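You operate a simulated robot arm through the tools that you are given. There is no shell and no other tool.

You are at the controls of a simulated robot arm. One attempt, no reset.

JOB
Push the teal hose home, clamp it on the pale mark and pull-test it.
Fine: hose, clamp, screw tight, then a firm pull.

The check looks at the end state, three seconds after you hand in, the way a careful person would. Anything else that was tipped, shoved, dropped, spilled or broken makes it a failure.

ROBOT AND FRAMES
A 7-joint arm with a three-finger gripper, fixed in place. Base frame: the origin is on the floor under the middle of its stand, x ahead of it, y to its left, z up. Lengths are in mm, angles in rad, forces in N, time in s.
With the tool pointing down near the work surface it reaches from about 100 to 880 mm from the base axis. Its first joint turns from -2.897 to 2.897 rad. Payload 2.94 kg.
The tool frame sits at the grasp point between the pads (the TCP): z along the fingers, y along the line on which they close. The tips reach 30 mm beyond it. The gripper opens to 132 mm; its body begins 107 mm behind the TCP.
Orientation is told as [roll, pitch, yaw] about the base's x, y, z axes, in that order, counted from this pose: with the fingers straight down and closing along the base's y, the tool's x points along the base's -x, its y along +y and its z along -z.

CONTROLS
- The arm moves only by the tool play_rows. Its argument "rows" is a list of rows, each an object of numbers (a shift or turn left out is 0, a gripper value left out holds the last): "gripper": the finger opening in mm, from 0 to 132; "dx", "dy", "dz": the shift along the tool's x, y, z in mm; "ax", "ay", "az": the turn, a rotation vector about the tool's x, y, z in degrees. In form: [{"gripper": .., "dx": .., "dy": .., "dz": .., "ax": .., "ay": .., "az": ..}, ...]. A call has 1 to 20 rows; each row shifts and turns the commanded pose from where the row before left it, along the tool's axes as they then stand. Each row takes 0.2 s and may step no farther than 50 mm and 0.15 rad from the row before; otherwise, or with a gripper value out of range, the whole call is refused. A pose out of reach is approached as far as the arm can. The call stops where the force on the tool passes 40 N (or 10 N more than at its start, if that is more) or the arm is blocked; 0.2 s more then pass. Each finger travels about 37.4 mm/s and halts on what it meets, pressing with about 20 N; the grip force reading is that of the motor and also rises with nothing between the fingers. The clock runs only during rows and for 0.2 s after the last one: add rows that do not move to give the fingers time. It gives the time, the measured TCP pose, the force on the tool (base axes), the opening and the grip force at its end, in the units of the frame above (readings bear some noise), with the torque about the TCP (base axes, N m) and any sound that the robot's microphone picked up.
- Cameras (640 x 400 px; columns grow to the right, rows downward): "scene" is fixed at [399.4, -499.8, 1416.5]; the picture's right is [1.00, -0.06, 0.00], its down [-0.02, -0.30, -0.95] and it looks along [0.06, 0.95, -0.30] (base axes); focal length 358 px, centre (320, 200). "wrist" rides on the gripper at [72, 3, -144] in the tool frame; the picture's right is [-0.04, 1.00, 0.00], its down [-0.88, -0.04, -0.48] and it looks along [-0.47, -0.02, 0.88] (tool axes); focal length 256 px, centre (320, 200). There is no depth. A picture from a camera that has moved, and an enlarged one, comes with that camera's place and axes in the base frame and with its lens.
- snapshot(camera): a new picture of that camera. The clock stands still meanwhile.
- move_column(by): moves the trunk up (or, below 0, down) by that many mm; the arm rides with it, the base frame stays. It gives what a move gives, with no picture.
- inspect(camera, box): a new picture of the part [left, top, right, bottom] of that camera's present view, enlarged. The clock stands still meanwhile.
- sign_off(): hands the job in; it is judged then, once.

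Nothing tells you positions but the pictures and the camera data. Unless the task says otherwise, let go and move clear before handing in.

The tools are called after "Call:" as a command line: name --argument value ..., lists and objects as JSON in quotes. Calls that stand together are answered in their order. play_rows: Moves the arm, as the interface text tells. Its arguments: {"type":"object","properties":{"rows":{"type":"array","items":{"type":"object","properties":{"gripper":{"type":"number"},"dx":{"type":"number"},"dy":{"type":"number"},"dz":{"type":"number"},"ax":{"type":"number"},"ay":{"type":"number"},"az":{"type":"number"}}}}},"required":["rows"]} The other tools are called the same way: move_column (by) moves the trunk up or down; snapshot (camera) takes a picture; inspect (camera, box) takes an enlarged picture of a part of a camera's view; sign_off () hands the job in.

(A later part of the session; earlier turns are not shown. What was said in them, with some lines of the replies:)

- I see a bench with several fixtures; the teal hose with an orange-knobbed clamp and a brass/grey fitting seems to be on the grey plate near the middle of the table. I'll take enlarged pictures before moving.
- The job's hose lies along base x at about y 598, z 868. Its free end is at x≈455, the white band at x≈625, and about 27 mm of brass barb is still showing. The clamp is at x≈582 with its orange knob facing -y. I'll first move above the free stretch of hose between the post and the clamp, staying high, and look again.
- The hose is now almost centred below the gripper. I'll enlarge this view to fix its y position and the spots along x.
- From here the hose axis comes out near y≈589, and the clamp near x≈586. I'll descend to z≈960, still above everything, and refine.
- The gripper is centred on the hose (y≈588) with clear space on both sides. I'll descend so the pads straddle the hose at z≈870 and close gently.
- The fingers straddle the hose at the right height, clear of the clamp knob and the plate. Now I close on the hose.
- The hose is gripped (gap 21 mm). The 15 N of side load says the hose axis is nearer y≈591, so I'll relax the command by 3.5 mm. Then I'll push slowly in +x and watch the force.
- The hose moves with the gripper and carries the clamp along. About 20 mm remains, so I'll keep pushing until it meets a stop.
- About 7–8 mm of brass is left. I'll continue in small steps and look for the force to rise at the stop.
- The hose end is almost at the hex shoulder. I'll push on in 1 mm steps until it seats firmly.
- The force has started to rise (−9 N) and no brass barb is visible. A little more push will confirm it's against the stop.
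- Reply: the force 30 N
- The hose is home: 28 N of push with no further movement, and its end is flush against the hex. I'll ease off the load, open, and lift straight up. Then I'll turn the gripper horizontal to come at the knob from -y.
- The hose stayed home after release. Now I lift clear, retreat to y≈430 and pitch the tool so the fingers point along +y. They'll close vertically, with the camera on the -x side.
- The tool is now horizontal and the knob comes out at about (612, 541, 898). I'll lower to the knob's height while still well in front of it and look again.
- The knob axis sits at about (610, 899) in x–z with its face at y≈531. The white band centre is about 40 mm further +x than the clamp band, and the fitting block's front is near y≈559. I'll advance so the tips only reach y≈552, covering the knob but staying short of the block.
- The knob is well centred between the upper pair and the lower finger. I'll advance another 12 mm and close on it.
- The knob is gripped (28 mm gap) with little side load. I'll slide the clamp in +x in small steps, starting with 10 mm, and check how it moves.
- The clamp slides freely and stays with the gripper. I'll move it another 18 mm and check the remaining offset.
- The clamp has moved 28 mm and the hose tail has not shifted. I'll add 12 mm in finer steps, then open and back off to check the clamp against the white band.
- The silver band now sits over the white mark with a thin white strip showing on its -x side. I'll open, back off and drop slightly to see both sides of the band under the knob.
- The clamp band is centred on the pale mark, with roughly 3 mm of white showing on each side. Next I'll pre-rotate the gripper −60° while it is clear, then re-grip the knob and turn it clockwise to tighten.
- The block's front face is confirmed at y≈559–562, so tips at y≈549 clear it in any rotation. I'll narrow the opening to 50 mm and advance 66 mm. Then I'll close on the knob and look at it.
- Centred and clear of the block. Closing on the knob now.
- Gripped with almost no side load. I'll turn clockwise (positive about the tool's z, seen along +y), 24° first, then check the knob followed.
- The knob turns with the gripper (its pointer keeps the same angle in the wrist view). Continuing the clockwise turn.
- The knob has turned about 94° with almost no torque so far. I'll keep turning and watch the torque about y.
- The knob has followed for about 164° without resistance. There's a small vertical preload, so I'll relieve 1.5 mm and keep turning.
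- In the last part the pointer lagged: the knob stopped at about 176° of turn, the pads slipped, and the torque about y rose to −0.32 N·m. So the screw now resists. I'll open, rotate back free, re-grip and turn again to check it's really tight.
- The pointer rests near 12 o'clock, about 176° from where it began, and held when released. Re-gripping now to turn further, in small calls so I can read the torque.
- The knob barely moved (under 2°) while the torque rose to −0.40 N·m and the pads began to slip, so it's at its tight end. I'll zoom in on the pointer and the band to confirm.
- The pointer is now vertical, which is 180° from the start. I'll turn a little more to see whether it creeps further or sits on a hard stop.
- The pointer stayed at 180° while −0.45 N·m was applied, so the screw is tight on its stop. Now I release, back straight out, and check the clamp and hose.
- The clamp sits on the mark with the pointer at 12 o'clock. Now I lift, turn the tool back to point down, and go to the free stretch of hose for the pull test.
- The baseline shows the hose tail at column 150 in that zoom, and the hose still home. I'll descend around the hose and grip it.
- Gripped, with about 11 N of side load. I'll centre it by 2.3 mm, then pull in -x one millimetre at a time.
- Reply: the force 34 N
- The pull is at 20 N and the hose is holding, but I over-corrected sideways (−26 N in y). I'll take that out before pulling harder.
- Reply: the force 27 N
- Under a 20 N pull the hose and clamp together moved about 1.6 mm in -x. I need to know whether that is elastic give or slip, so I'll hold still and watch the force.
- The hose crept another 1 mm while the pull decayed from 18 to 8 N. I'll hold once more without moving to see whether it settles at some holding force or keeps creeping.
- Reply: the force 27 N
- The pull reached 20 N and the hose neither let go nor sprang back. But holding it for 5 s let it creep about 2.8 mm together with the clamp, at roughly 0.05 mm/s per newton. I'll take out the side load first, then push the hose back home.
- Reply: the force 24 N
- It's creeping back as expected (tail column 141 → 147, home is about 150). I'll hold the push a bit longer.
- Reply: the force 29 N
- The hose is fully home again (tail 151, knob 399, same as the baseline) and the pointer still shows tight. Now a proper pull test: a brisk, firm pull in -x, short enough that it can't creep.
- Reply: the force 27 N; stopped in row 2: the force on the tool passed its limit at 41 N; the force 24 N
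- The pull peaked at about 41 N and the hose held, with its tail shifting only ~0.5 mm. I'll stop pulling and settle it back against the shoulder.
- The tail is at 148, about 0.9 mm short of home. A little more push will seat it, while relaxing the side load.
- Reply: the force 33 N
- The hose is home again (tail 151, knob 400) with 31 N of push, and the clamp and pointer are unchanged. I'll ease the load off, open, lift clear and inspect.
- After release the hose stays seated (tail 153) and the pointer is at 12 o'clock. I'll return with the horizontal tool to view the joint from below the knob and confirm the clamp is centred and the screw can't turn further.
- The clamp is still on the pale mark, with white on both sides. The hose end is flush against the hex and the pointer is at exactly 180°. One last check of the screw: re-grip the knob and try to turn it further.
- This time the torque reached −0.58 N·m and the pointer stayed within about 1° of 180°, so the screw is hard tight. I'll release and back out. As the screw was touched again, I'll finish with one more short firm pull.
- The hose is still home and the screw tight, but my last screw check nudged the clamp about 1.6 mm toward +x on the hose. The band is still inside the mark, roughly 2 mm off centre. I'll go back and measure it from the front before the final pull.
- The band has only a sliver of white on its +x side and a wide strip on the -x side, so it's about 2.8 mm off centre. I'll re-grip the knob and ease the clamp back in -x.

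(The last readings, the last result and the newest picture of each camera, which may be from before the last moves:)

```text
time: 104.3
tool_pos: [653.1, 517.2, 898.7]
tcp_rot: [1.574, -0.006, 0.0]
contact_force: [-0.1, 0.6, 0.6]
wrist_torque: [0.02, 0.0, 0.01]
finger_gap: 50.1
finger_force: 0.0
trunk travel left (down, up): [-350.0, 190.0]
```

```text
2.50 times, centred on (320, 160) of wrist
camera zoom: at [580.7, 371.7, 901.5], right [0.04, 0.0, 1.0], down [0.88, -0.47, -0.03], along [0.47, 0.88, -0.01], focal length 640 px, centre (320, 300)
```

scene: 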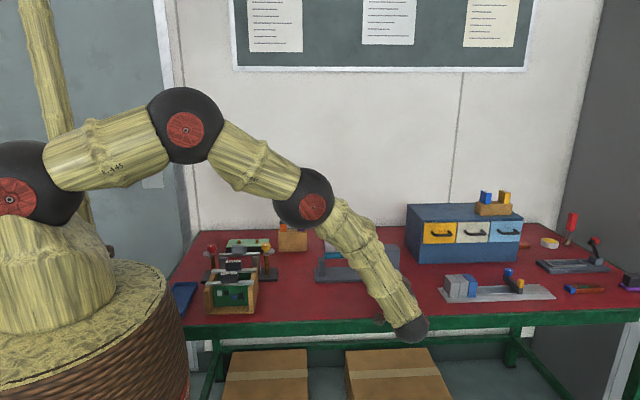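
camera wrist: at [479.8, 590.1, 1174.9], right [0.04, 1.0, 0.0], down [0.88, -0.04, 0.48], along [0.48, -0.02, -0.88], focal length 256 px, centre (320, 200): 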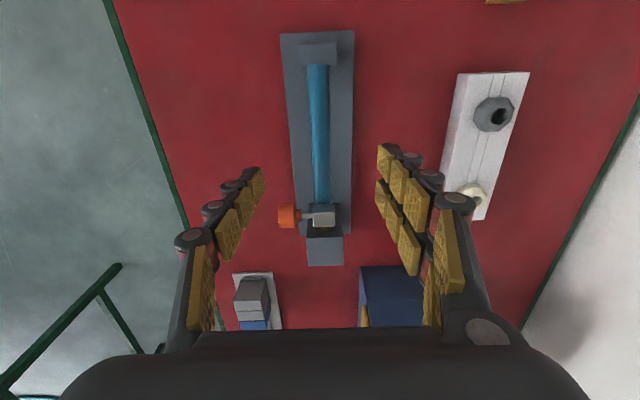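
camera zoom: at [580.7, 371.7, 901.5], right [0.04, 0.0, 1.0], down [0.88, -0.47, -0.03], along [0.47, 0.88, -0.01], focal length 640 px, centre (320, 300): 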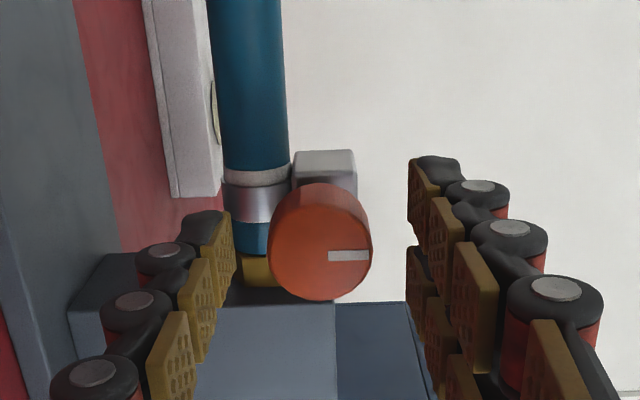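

Call:
play_rows --rows '[{"gripper": 10}, {}, {}, {}, {}, {"dx": 1}, {"dx": 1}]'

Call:
inspect --camera "wrist" --box '[230, 80, 410, 240]'

```text
time: 105.9
tool_pos: [651.3, 516.0, 898.5]
tcp_rot: [1.575, -0.005, -0.002]
contact_force: [7.6, -1.2, -6.3]
wrist_torque: [-0.25, 0.0, -0.1]
finger_gap: 28.0
finger_force: 44.8
trunk travel left (down, up): [-350.0, 190.0]
```

```text
2.50 times, centred on (320, 160) of wrist
camera zoom: at [579.7, 371.8, 901.3], right [0.04, 0.0, 1.0], down [0.88, -0.48, -0.03], along [0.48, 0.88, -0.02], focal length 640 px, centre (320, 300)
```

zoom: 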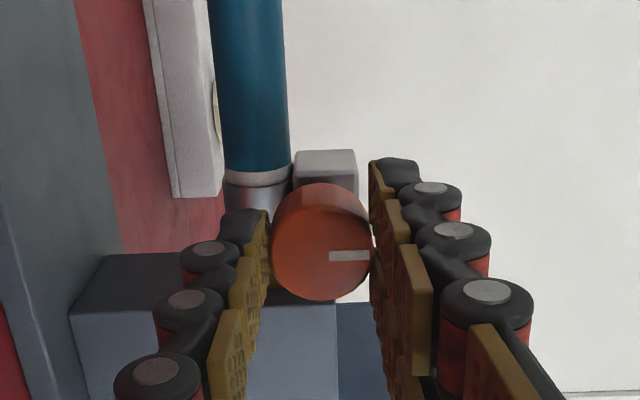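

Call:
play_rows --rows '[{"dx": 1}, {"dx": 0.5}, {}, {}]'

Call:
inspect --camera "wrist" --box '[270, 136, 334, 176]'

Call:
inspect --camera "scene" --box '[310, 230, 370, 268]'

```text
time: 106.9
tool_pos: [649.7, 517.4, 898.0]
tcp_rot: [1.573, -0.004, -0.001]
contact_force: [9.2, -2.3, -4.5]
wrist_torque: [-0.28, -0.01, -1.09]
finger_gap: 28.0
finger_force: 44.7
trunk travel left (down, up): [-350.0, 190.0]
```

```text
10.00 times, centred on (302, 156) of wrist
camera zoom: at [578.1, 371.7, 901.2], right [0.04, 0.0, 1.0], down [0.88, -0.48, -0.04], along [0.48, 0.88, -0.01], focal length 2560 px, centre (500, 640)
```

zoom: 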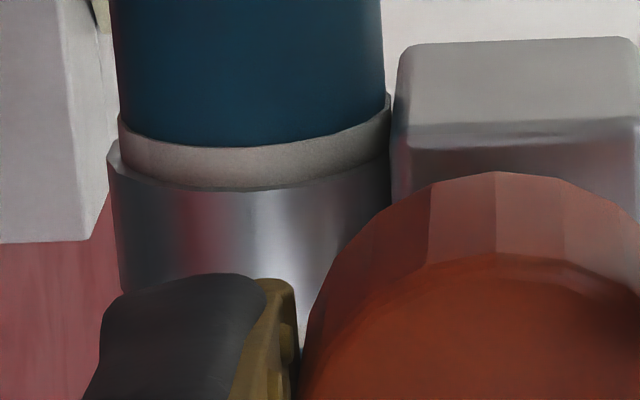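

```text
10.53 times, centred on (340, 249) of scene
camera zoom: at [399.4, -499.8, 1416.5], right [1.0, -0.06, 0.0], down [-0.02, -0.3, -0.95], along [0.06, 0.95, -0.3], focal length 3770 px, centre (110, -316)
```

zoom: 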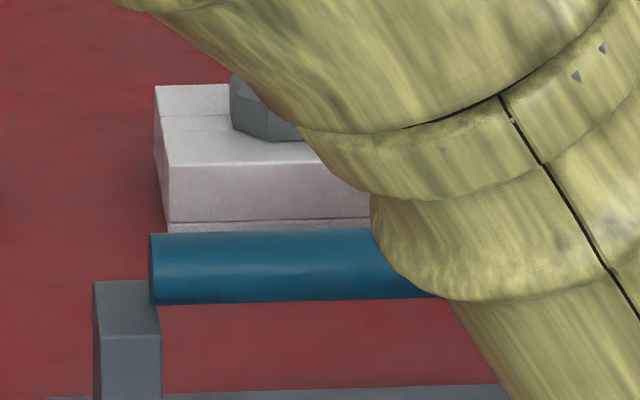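

The strip on the -x side is down to about 3.6 mm (the target is about 3.1 mm each side). One more small nudge, then I'll relax and release.

Call:
play_rows --rows '[{"dx": 0.7}, {}, {}]'

Call:
inspect --camera "wrist" --box '[270, 136, 334, 176]'

Call:
inspect --camera "scene" --box '[310, 230, 370, 268]'

```text
time: 107.7
tool_pos: [648.0, 517.4, 899.4]
tcp_rot: [1.575, -0.005, 0.002]
contact_force: [5.7, -1.8, -3.1]
wrist_torque: [-0.15, -0.01, -0.47]
finger_gap: 28.2
finger_force: 44.6
trunk travel left (down, up): [-350.0, 190.0]
```

```text
10.00 times, centred on (302, 156) of wrist
camera zoom: at [577.1, 371.6, 901.1], right [0.04, 0.0, 1.0], down [0.88, -0.47, -0.04], along [0.47, 0.88, -0.01], focal length 2560 px, centre (500, 640)
```

zoom: 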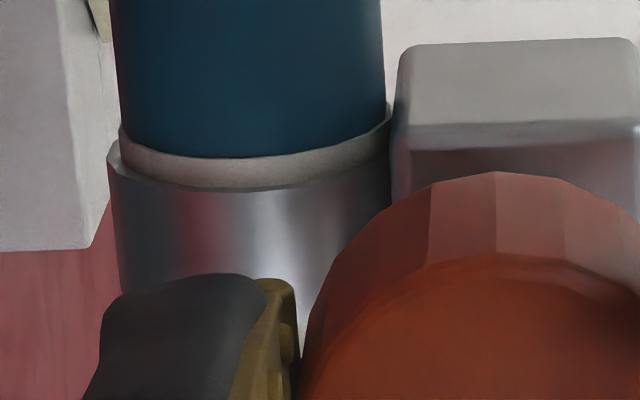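

```text
10.53 times, centred on (340, 249) of scene
camera zoom: at [399.4, -499.8, 1416.5], right [1.0, -0.06, 0.0], down [-0.02, -0.3, -0.95], along [0.06, 0.95, -0.3], focal length 3770 px, centre (110, -316)
```

zoom: 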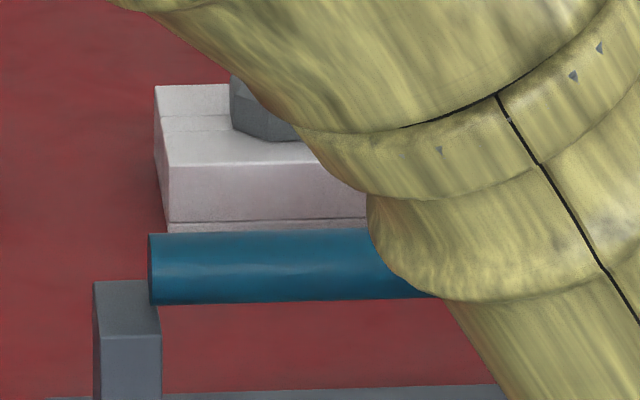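

The clamp is centred again, with about 2.8 mm of white on the -x side. The hose came back about 1 mm with it, which I'll press home next. I relax the load, release, back out and look.

Call:
play_rows --rows '[{"dx": -0.5, "gripper": 55}, {}, {}, {"dz": -20}, {"dz": -30}, {"dz": -38}, {"dy": -20, "dx": -15}, {"dx": -8}, {}, {}]'

Call:
inspect --camera "wrist" --box '[296, 92, 344, 122]'

Call:
inspect --camera "wrist" --box '[240, 40, 400, 200]'

```text
time: 109.9
tool_pos: [670.1, 427.5, 878.9]
tcp_rot: [1.574, -0.008, -0.001]
contact_force: [-0.2, -0.1, -1.1]
wrist_torque: [0.03, -0.01, -0.03]
finger_gap: 54.9
finger_force: 0.1
trunk travel left (down, up): [-350.0, 190.0]
```

```text
13.33 times, centred on (320, 107) of wrist
camera zoom: at [599.1, 283.4, 881.1], right [0.04, 0.0, 1.0], down [0.88, -0.47, -0.03], along [0.47, 0.88, -0.01], focal length 3413 px, centre (320, 1440)
```

zoom: 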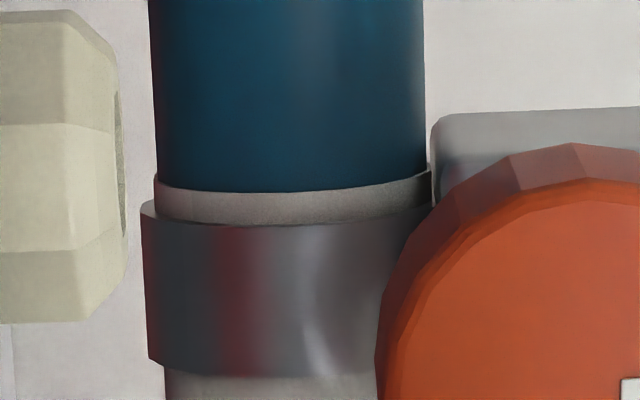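

```text
2.50 times, centred on (320, 120) of wrist
camera zoom: at [599.1, 283.4, 881.1], right [0.04, 0.0, 1.0], down [0.88, -0.47, -0.03], along [0.47, 0.88, -0.01], focal length 640 px, centre (320, 400)
```

zoom: 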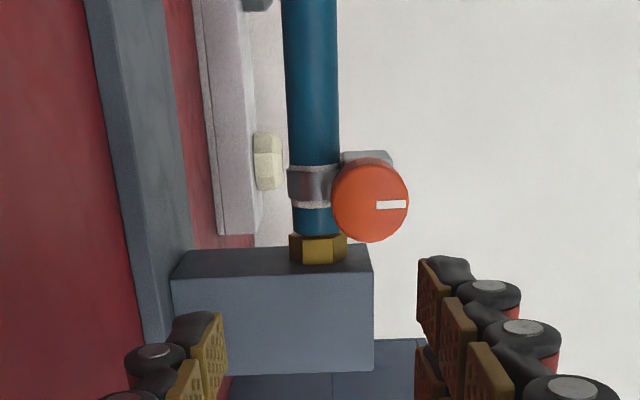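

The band is centred again with clear white on both sides, and the pointer is unchanged. Now to the tool-down pose over the hose for the last push and pull.

Call:
play_rows --rows '[{"dy": 45, "dx": 8}, {"dy": 45, "dx": 8}, {"dy": 45, "dx": 7}, {"dy": 15}, {"ax": 8.2}, {"ax": 8.2}, {"ax": 8.2}, {"ax": 8.2}, {"ax": 8.2}, {"ax": 8.2}, {"ax": 8.2}, {"ax": 8.2}, {"ax": 8.2}, {"ax": 8.2}, {"ax": 8.2}, {}, {}]'

Call:
play_rows --rows '[{"gripper": 80, "dx": 25, "dy": 41}, {"dx": 25, "dy": 41}, {"dx": 25, "dy": 41}, {"dx": 21, "dy": 41}, {"dz": 40}, {"dz": 40}, {}, {}]'

Call:
snapshot --camera "wrist"

Call:
inspect --camera "scene" --box '[310, 230, 370, 268]'

Call:
inspect --camera "scene" --box '[340, 230, 400, 268]'

```text
time: 113.5
tool_pos: [648.6, 428.9, 1029.4]
tcp_rot: [0.0, -0.006, 0.001]
contact_force: [-0.2, -0.6, 0.0]
wrist_torque: [-0.01, 0.02, -0.02]
finger_gap: 55.2
finger_force: 0.0
trunk travel left (down, up): [-350.0, 190.0]
```

```text
time: 115.3
tool_pos: [555.1, 593.8, 950.1]
tcp_rot: [-0.001, -0.006, 0.001]
contact_force: [0.3, 0.6, -0.8]
wrist_torque: [0.0, 0.01, 0.01]
finger_gap: 80.2
finger_force: 0.0
trunk travel left (down, up): [-350.0, 190.0]
```

```text
taken
camera wrist: at [482.6, 595.3, 1092.2], right [0.04, 1.0, 0.0], down [0.88, -0.04, 0.48], along [0.48, -0.02, -0.88], focal length 256 px, centre (320, 200)
```

wrist: 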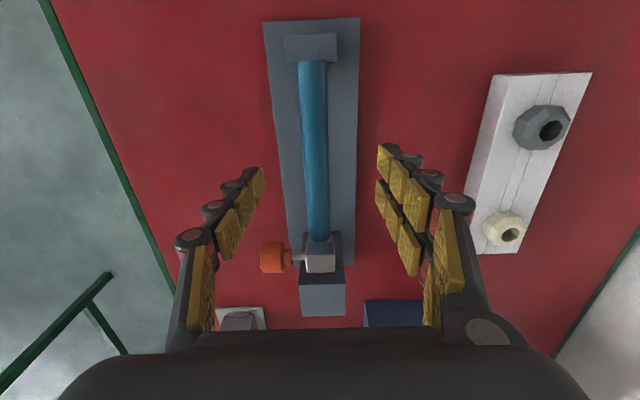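

```text
10.53 times, centred on (340, 249) of scene
camera zoom: at [399.4, -499.8, 1416.5], right [1.0, -0.06, 0.0], down [-0.02, -0.3, -0.95], along [0.06, 0.95, -0.3], focal length 3770 px, centre (110, -316)
```

zoom: 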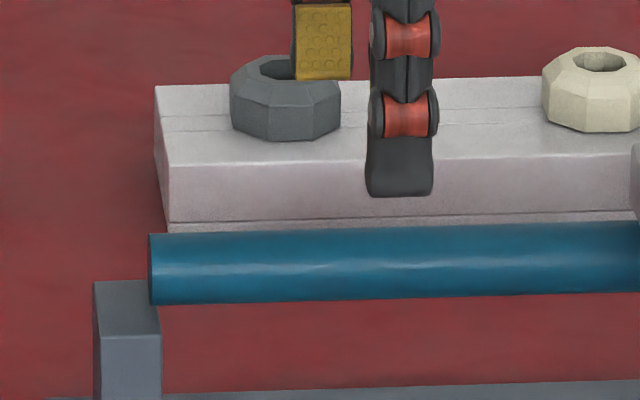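

```text
10.53 times, centred on (370, 249) of scene
camera zoom: at [399.4, -499.8, 1416.5], right [1.0, -0.06, 0.0], down [-0.02, -0.3, -0.95], along [0.06, 0.95, -0.3], focal length 3770 px, centre (-206, -316)
```

zoom: 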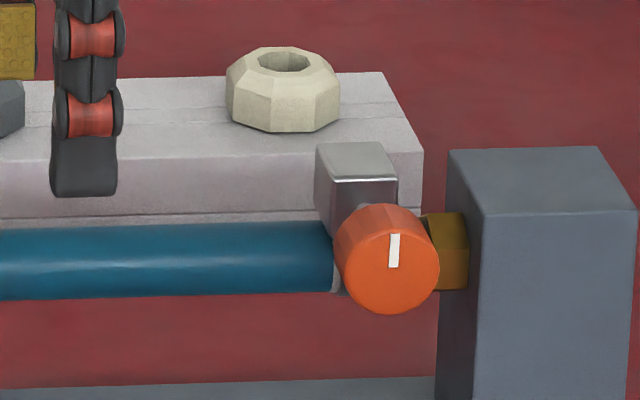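

The hose tail is at 149, about 1 mm from home, and the gripper is about 3 mm to +y of the hose. I'll correct that, descend, grip, and press home.

Call:
play_rows --rows '[{"dz": 30, "dy": -2.7}, {"dz": 30}, {"dz": 20}, {}, {}, {"gripper": 10}, {}, {}, {}, {}]'

Call:
play_rows --rows '[{"dx": -1.5}, {"dx": -1.5}]'

```text
time: 117.5
tool_pos: [555.0, 590.7, 867.2]
tcp_rot: [0.001, -0.006, -0.001]
contact_force: [0.6, -0.5, 0.2]
wrist_torque: [-0.38, 0.08, -0.04]
finger_gap: 20.8
finger_force: 22.8
trunk travel left (down, up): [-350.0, 190.0]
```

```text
time: 118.1
tool_pos: [554.9, 590.4, 867.3]
tcp_rot: [0.0, -0.007, 0.001]
contact_force: [-12.1, 4.8, 1.3]
wrist_torque: [-0.53, -0.01, -0.02]
finger_gap: 20.5
finger_force: 42.7
trunk travel left (down, up): [-350.0, 190.0]
```

Call:
play_rows --rows '[{"dx": -1}, {}, {}, {}]'

Call:
inspect --camera "scene" --box '[310, 230, 370, 268]'

Call:
inspect --camera "scene" --box '[340, 230, 400, 268]'

```text
time: 119.1
tool_pos: [556.0, 590.0, 866.3]
tcp_rot: [-0.004, -0.003, 0.002]
contact_force: [-22.3, 15.2, -5.2]
wrist_torque: [-0.14, -0.04, 0.01]
finger_gap: 20.7
finger_force: 42.5
trunk travel left (down, up): [-350.0, 190.0]
```

```text
10.53 times, centred on (340, 249) of scene
camera zoom: at [399.4, -499.8, 1416.5], right [1.0, -0.06, 0.0], down [-0.02, -0.3, -0.95], along [0.06, 0.95, -0.3], focal length 3770 px, centre (110, -316)
```

zoom: 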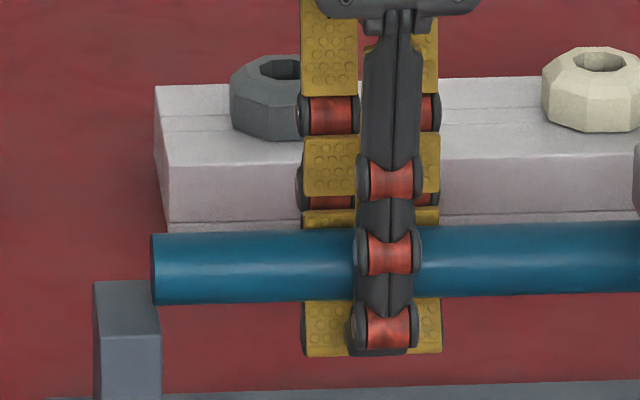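

```text
10.53 times, centred on (370, 249) of scene
camera zoom: at [399.4, -499.8, 1416.5], right [1.0, -0.06, 0.0], down [-0.02, -0.3, -0.95], along [0.06, 0.95, -0.3], focal length 3770 px, centre (-206, -316)
```

zoom: 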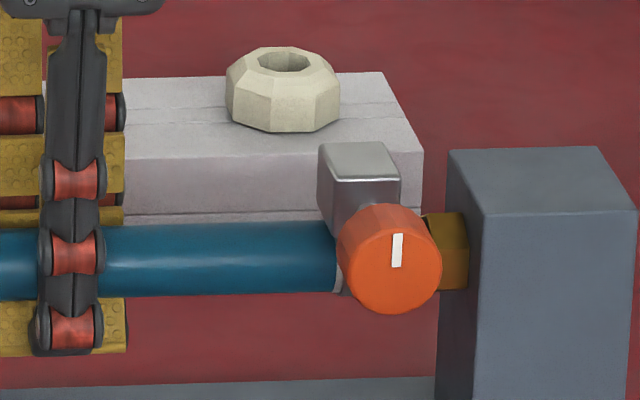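

Nearly home (151 of ~152). I'll relieve the side load while holding the push a moment, then do the short, firm pull.

Call:
play_rows --rows '[{"dx": -0.4, "dy": 1}, {"dy": 0.7}, {}]'

Call:
play_rows --rows '[{"dx": 2}, {"dx": 2}, {"dx": 2}, {"dx": 1}]'

Call:
inspect --camera "scene" --box '[310, 230, 370, 268]'

```text
time: 119.9
tool_pos: [555.5, 590.8, 867.1]
tcp_rot: [-0.004, -0.006, -0.001]
contact_force: [-25.3, 7.4, -5.9]
wrist_torque: [-0.12, -0.22, 0.03]
finger_gap: 21.0
finger_force: 41.7
trunk travel left (down, up): [-350.0, 190.0]
```

```text
time: 120.9
tool_pos: [554.3, 590.4, 866.4]
tcp_rot: [0.002, -0.006, -0.001]
contact_force: [20.1, -0.9, -14.6]
wrist_torque: [-0.05, -0.26, -0.16]
finger_gap: 20.6
finger_force: 41.5
trunk travel left (down, up): [-350.0, 190.0]
```

```text
10.53 times, centred on (340, 249) of scene
camera zoom: at [399.4, -499.8, 1416.5], right [1.0, -0.06, 0.0], down [-0.02, -0.3, -0.95], along [0.06, 0.95, -0.3], focal length 3770 px, centre (110, -316)
```

zoom: 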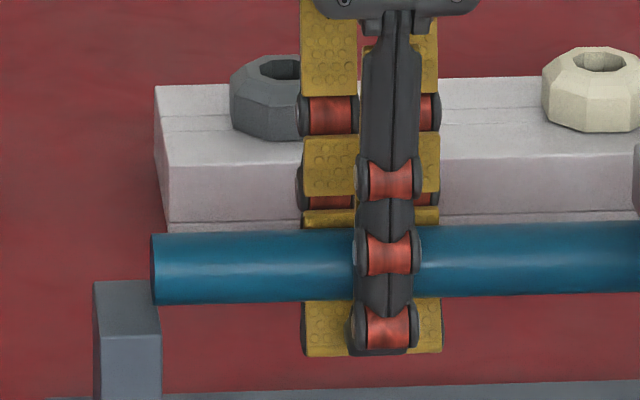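

Pulling at 20 N with the tail still at 151. I'll go a bit firmer for a moment.

Call:
play_rows --rows '[{"dx": 1, "dz": 1.2}, {"dx": 1}, {}]'

Call:
inspect --camera "scene" --box '[310, 230, 370, 268]'

```text
time: 121.5
tool_pos: [554.6, 590.9, 867.0]
tcp_rot: [0.003, -0.013, -0.002]
contact_force: [21.3, -5.2, -11.1]
wrist_torque: [-0.03, -0.9, -0.17]
finger_gap: 20.7
finger_force: 41.7
trunk travel left (down, up): [-350.0, 190.0]
stopped in row 3: the force on the tool passed its limit at 41 N (the readings are from after the stop); the commanded pose is now the measured one
```

```text
10.53 times, centred on (340, 249) of scene
camera zoom: at [399.4, -499.8, 1416.5], right [1.0, -0.06, 0.0], down [-0.02, -0.3, -0.95], along [0.06, 0.95, -0.3], focal length 3770 px, centre (110, -316)
```

zoom: 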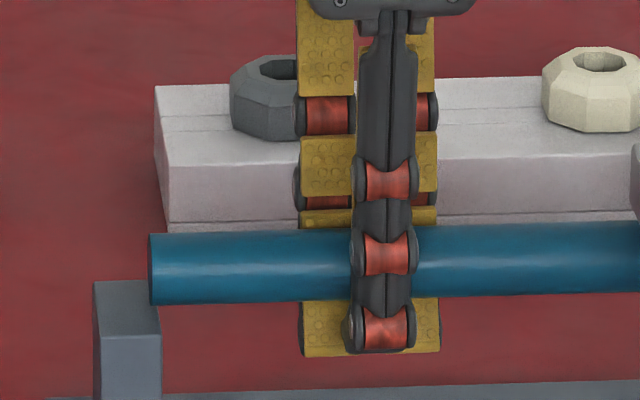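

A 41 N pull again, and the hose held with under 1 mm of movement. Now I ease off and press it home one last time.

Call:
play_rows --rows '[{"dx": -2}, {"dx": -2}, {"dx": -1}, {}, {}]'

Call:
play_rows --rows '[{"dx": -1}, {}, {}]'

Call:
inspect --camera "scene" --box '[310, 230, 370, 268]'

Call:
inspect --camera "scene" --box '[340, 230, 400, 268]'

```text
time: 122.7
tool_pos: [553.2, 590.5, 866.8]
tcp_rot: [-0.001, -0.008, 0.002]
contact_force: [-5.0, -16.3, -6.3]
wrist_torque: [0.18, 0.5, -0.04]
finger_gap: 20.7
finger_force: 41.8
trunk travel left (down, up): [-350.0, 190.0]
```

```text
time: 123.5
tool_pos: [554.4, 590.8, 867.0]
tcp_rot: [0.001, -0.009, 0.002]
contact_force: [-18.9, -19.9, -13.3]
wrist_torque: [0.24, 0.2, 0.0]
finger_gap: 21.0
finger_force: 42.0
trunk travel left (down, up): [-350.0, 190.0]
```

```text
10.53 times, centred on (340, 249) of scene
camera zoom: at [399.4, -499.8, 1416.5], right [1.0, -0.06, 0.0], down [-0.02, -0.3, -0.95], along [0.06, 0.95, -0.3], focal length 3770 px, centre (110, -316)
```

zoom: 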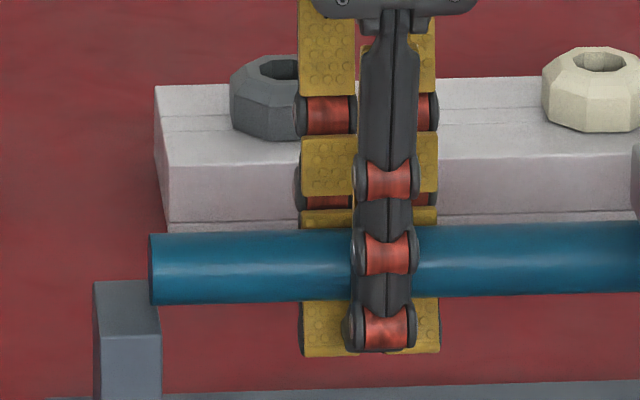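

```text
10.53 times, centred on (370, 249) of scene
camera zoom: at [399.4, -499.8, 1416.5], right [1.0, -0.06, 0.0], down [-0.02, -0.3, -0.95], along [0.06, 0.95, -0.3], focal length 3770 px, centre (-206, -316)
```

zoom: 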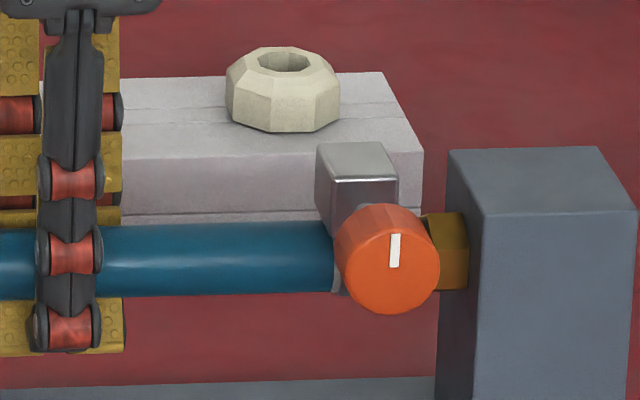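

Call:
play_rows --rows '[{"dy": -1.2, "dz": 0.8, "dx": -0.5}, {"dy": -1, "dx": -0.5}, {}, {}, {}]'

Call:
inspect --camera "scene" --box '[310, 230, 370, 268]'

Call:
inspect --camera "scene" --box '[340, 230, 400, 268]'

```text
time: 124.7
tool_pos: [555.6, 591.4, 866.7]
tcp_rot: [0.001, -0.012, 0.0]
contact_force: [-24.4, -1.1, -17.3]
wrist_torque: [0.05, -0.11, -0.03]
finger_gap: 20.7
finger_force: 42.2
trunk travel left (down, up): [-350.0, 190.0]
```

```text
10.53 times, centred on (340, 249) of scene
camera zoom: at [399.4, -499.8, 1416.5], right [1.0, -0.06, 0.0], down [-0.02, -0.3, -0.95], along [0.06, 0.95, -0.3], focal length 3770 px, centre (110, -316)
```

zoom: 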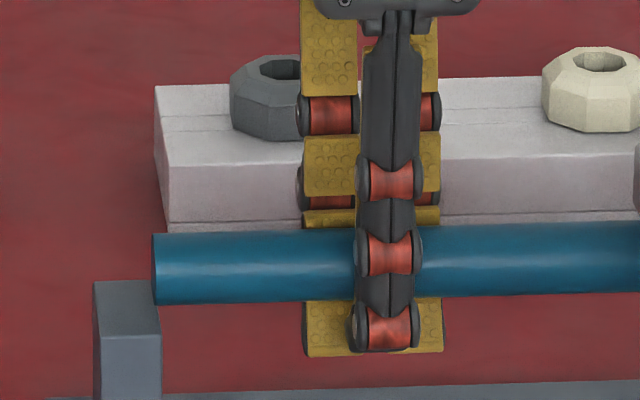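

```text
10.53 times, centred on (370, 249) of scene
camera zoom: at [399.4, -499.8, 1416.5], right [1.0, -0.06, 0.0], down [-0.02, -0.3, -0.95], along [0.06, 0.95, -0.3], focal length 3770 px, centre (-206, -316)
```

zoom: 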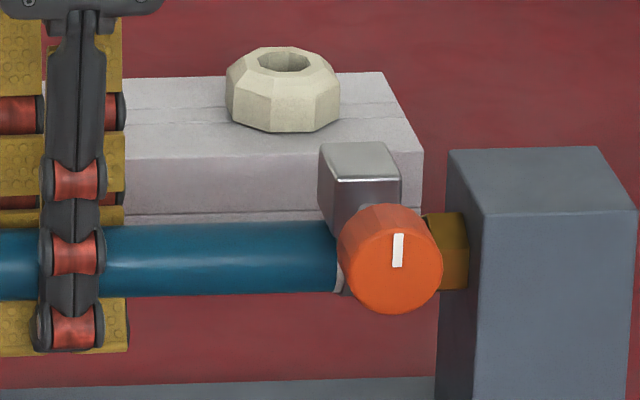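

The tail is at 152, fully home. I'll ease the loads, open and lift clear.

Call:
play_rows --rows '[{"dx": 1, "dz": 0.7}, {"dx": 0.8, "dz": 0.5}, {"gripper": 80}, {}, {}, {}, {}, {"dz": -30}, {"dz": -40}, {"dz": -45}, {"dz": -45}, {}]'

Call:
inspect --camera "scene" --box '[310, 230, 370, 268]'

Call:
inspect --camera "scene" --box '[340, 230, 400, 268]'

Call:
inspect --camera "wrist" --box '[260, 180, 380, 270]'

Call:
snapshot --camera "scene"

```text
time: 127.3
tool_pos: [552.0, 592.2, 1025.7]
tcp_rot: [0.002, -0.01, 0.002]
contact_force: [0.3, -0.4, 0.8]
wrist_torque: [-0.01, -0.02, 0.02]
finger_gap: 80.0
finger_force: 0.2
trunk travel left (down, up): [-350.0, 190.0]
```

```text
10.53 times, centred on (340, 249) of scene
camera zoom: at [399.4, -499.8, 1416.5], right [1.0, -0.06, 0.0], down [-0.02, -0.3, -0.95], along [0.06, 0.95, -0.3], focal length 3770 px, centre (110, -316)
```

zoom: 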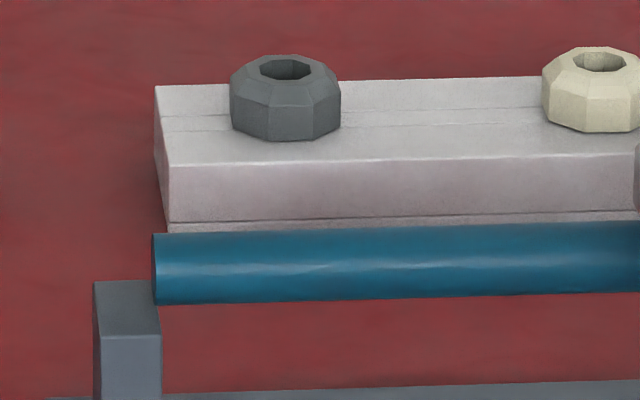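

```text
10.53 times, centred on (370, 249) of scene
camera zoom: at [399.4, -499.8, 1416.5], right [1.0, -0.06, 0.0], down [-0.02, -0.3, -0.95], along [0.06, 0.95, -0.3], focal length 3770 px, centre (-206, -316)
```

zoom: 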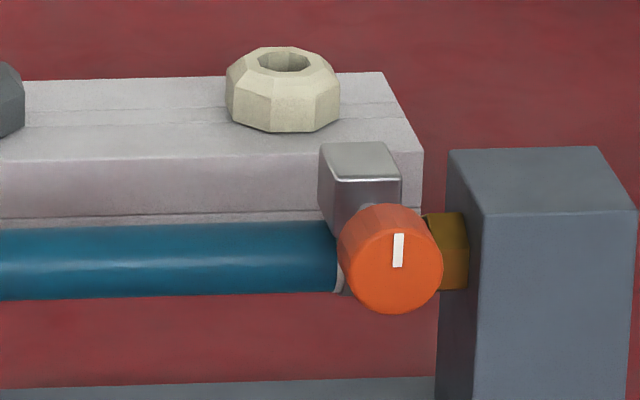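

```text
4.44 times, centred on (320, 225) of wrist
camera zoom: at [479.4, 592.8, 1168.9], right [0.04, 1.0, 0.0], down [0.87, -0.04, 0.49], along [0.49, -0.02, -0.87], focal length 1138 px, centre (320, 89)
```

zoom: 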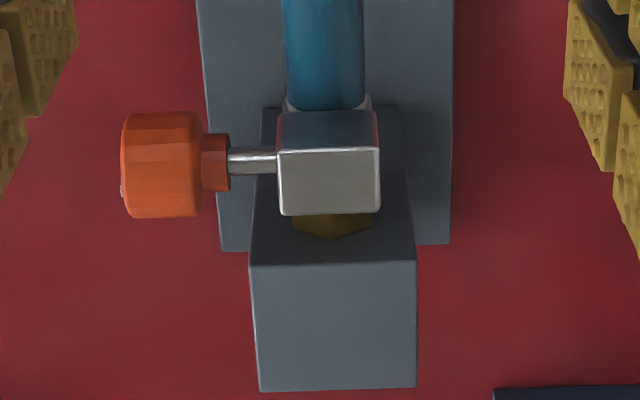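

```text
taken
```

scene: 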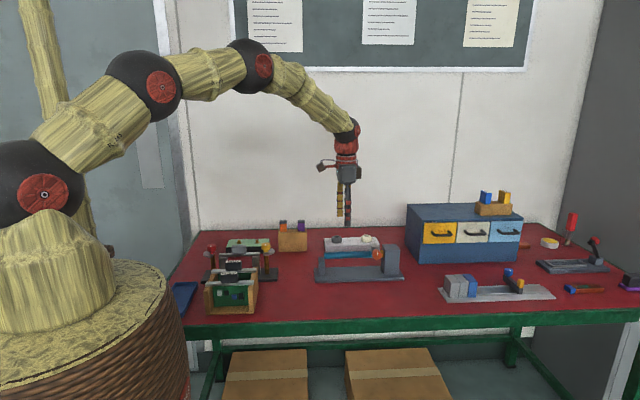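

The hose is home (tail 153), the clamp sits on the mark with the pointer at tight, and nothing else on the bench has moved. I'll lift further away before handing in.

Call:
play_rows --rows '[{"dz": -40}, {"dz": -40}, {"dz": -40, "dy": -40}, {"dy": -45}, {"dy": -45}, {"dy": -45}, {}, {}]'

Call:
inspect --camera "scene" --box '[300, 220, 420, 295]'

```text
refused: row 3 steps farther than a row can; nothing moved
```

```text
5.33 times, centred on (360, 258) of scene
camera zoom: at [399.4, -499.8, 1416.5], right [1.0, -0.06, 0.0], down [-0.02, -0.3, -0.95], along [0.06, 0.95, -0.3], focal length 1910 px, centre (107, -107)
```

zoom: 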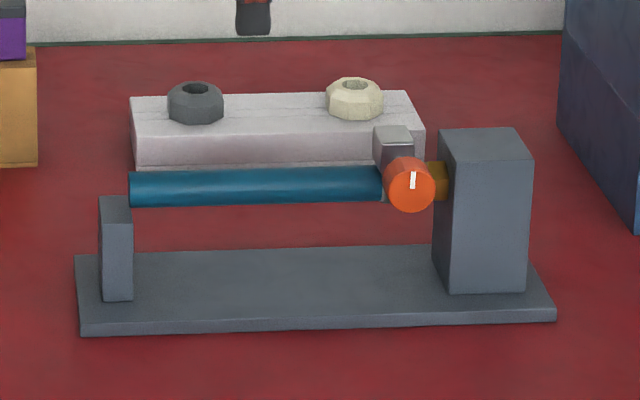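

One row was too long and the call was refused, so nothing moved. I'll repeat the retreat with shorter steps.

Call:
play_rows --rows '[{"dz": -40}, {"dz": -40}, {"dz": -40}, {"dy": -40}, {"dy": -45}, {"dy": -45}, {"dy": -45}, {}, {}]'

Call:
snapshot --camera "scene"

```text
time: 129.3
tool_pos: [551.7, 417.8, 1147.2]
tcp_rot: [0.004, -0.013, 0.003]
contact_force: [0.3, -1.0, 0.1]
wrist_torque: [0.02, 0.01, -0.04]
finger_gap: 80.2
finger_force: 0.0
trunk travel left (down, up): [-350.0, 190.0]
```

```text
taken
```

scene: 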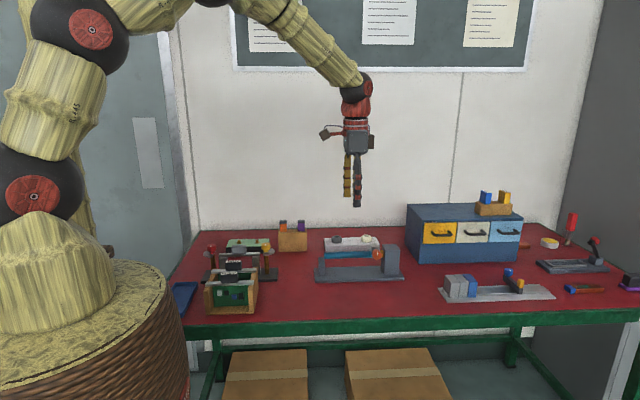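

The arm is clear and the bench is undisturbed. The hose is home, the clamp is tight on the pale mark, and the joint held two firm pulls of about 41 N. Handing in.

Call:
sign_off

```text
The job is handed in.
```

The hose is pushed home against the brass shoulder, the clamp is tight on the pale mark, and the joint held two short, firm pulls. I've handed the job in; no result has come back yet.

- **Hose:** I pressed it home again after each pull, and it was still seated after I let go.
- **Clamp:** the band sits inside the pale mark, close to centred. My last screw check pushed it about 2.8 mm off centre, so I moved it back and repeated the pull.
- **Screw:** it turned half a turn and stopped. On the last check, about 0.58 N·m of torque moved it no more than a degree or so.
- **Pull test:** both short pulls reached about 41 N total force on the tool, and the hose moved less than 1 mm each time.
- **Slow creep:** in an earlier test I held a pull of up to 20 N for about 5 s, and the hose and clamp crept out about 2.8 mm. The joint holds a short, firm pull but can creep under a sustained one.

The arm is clear and, in the last picture, nothing else on the bench had moved.
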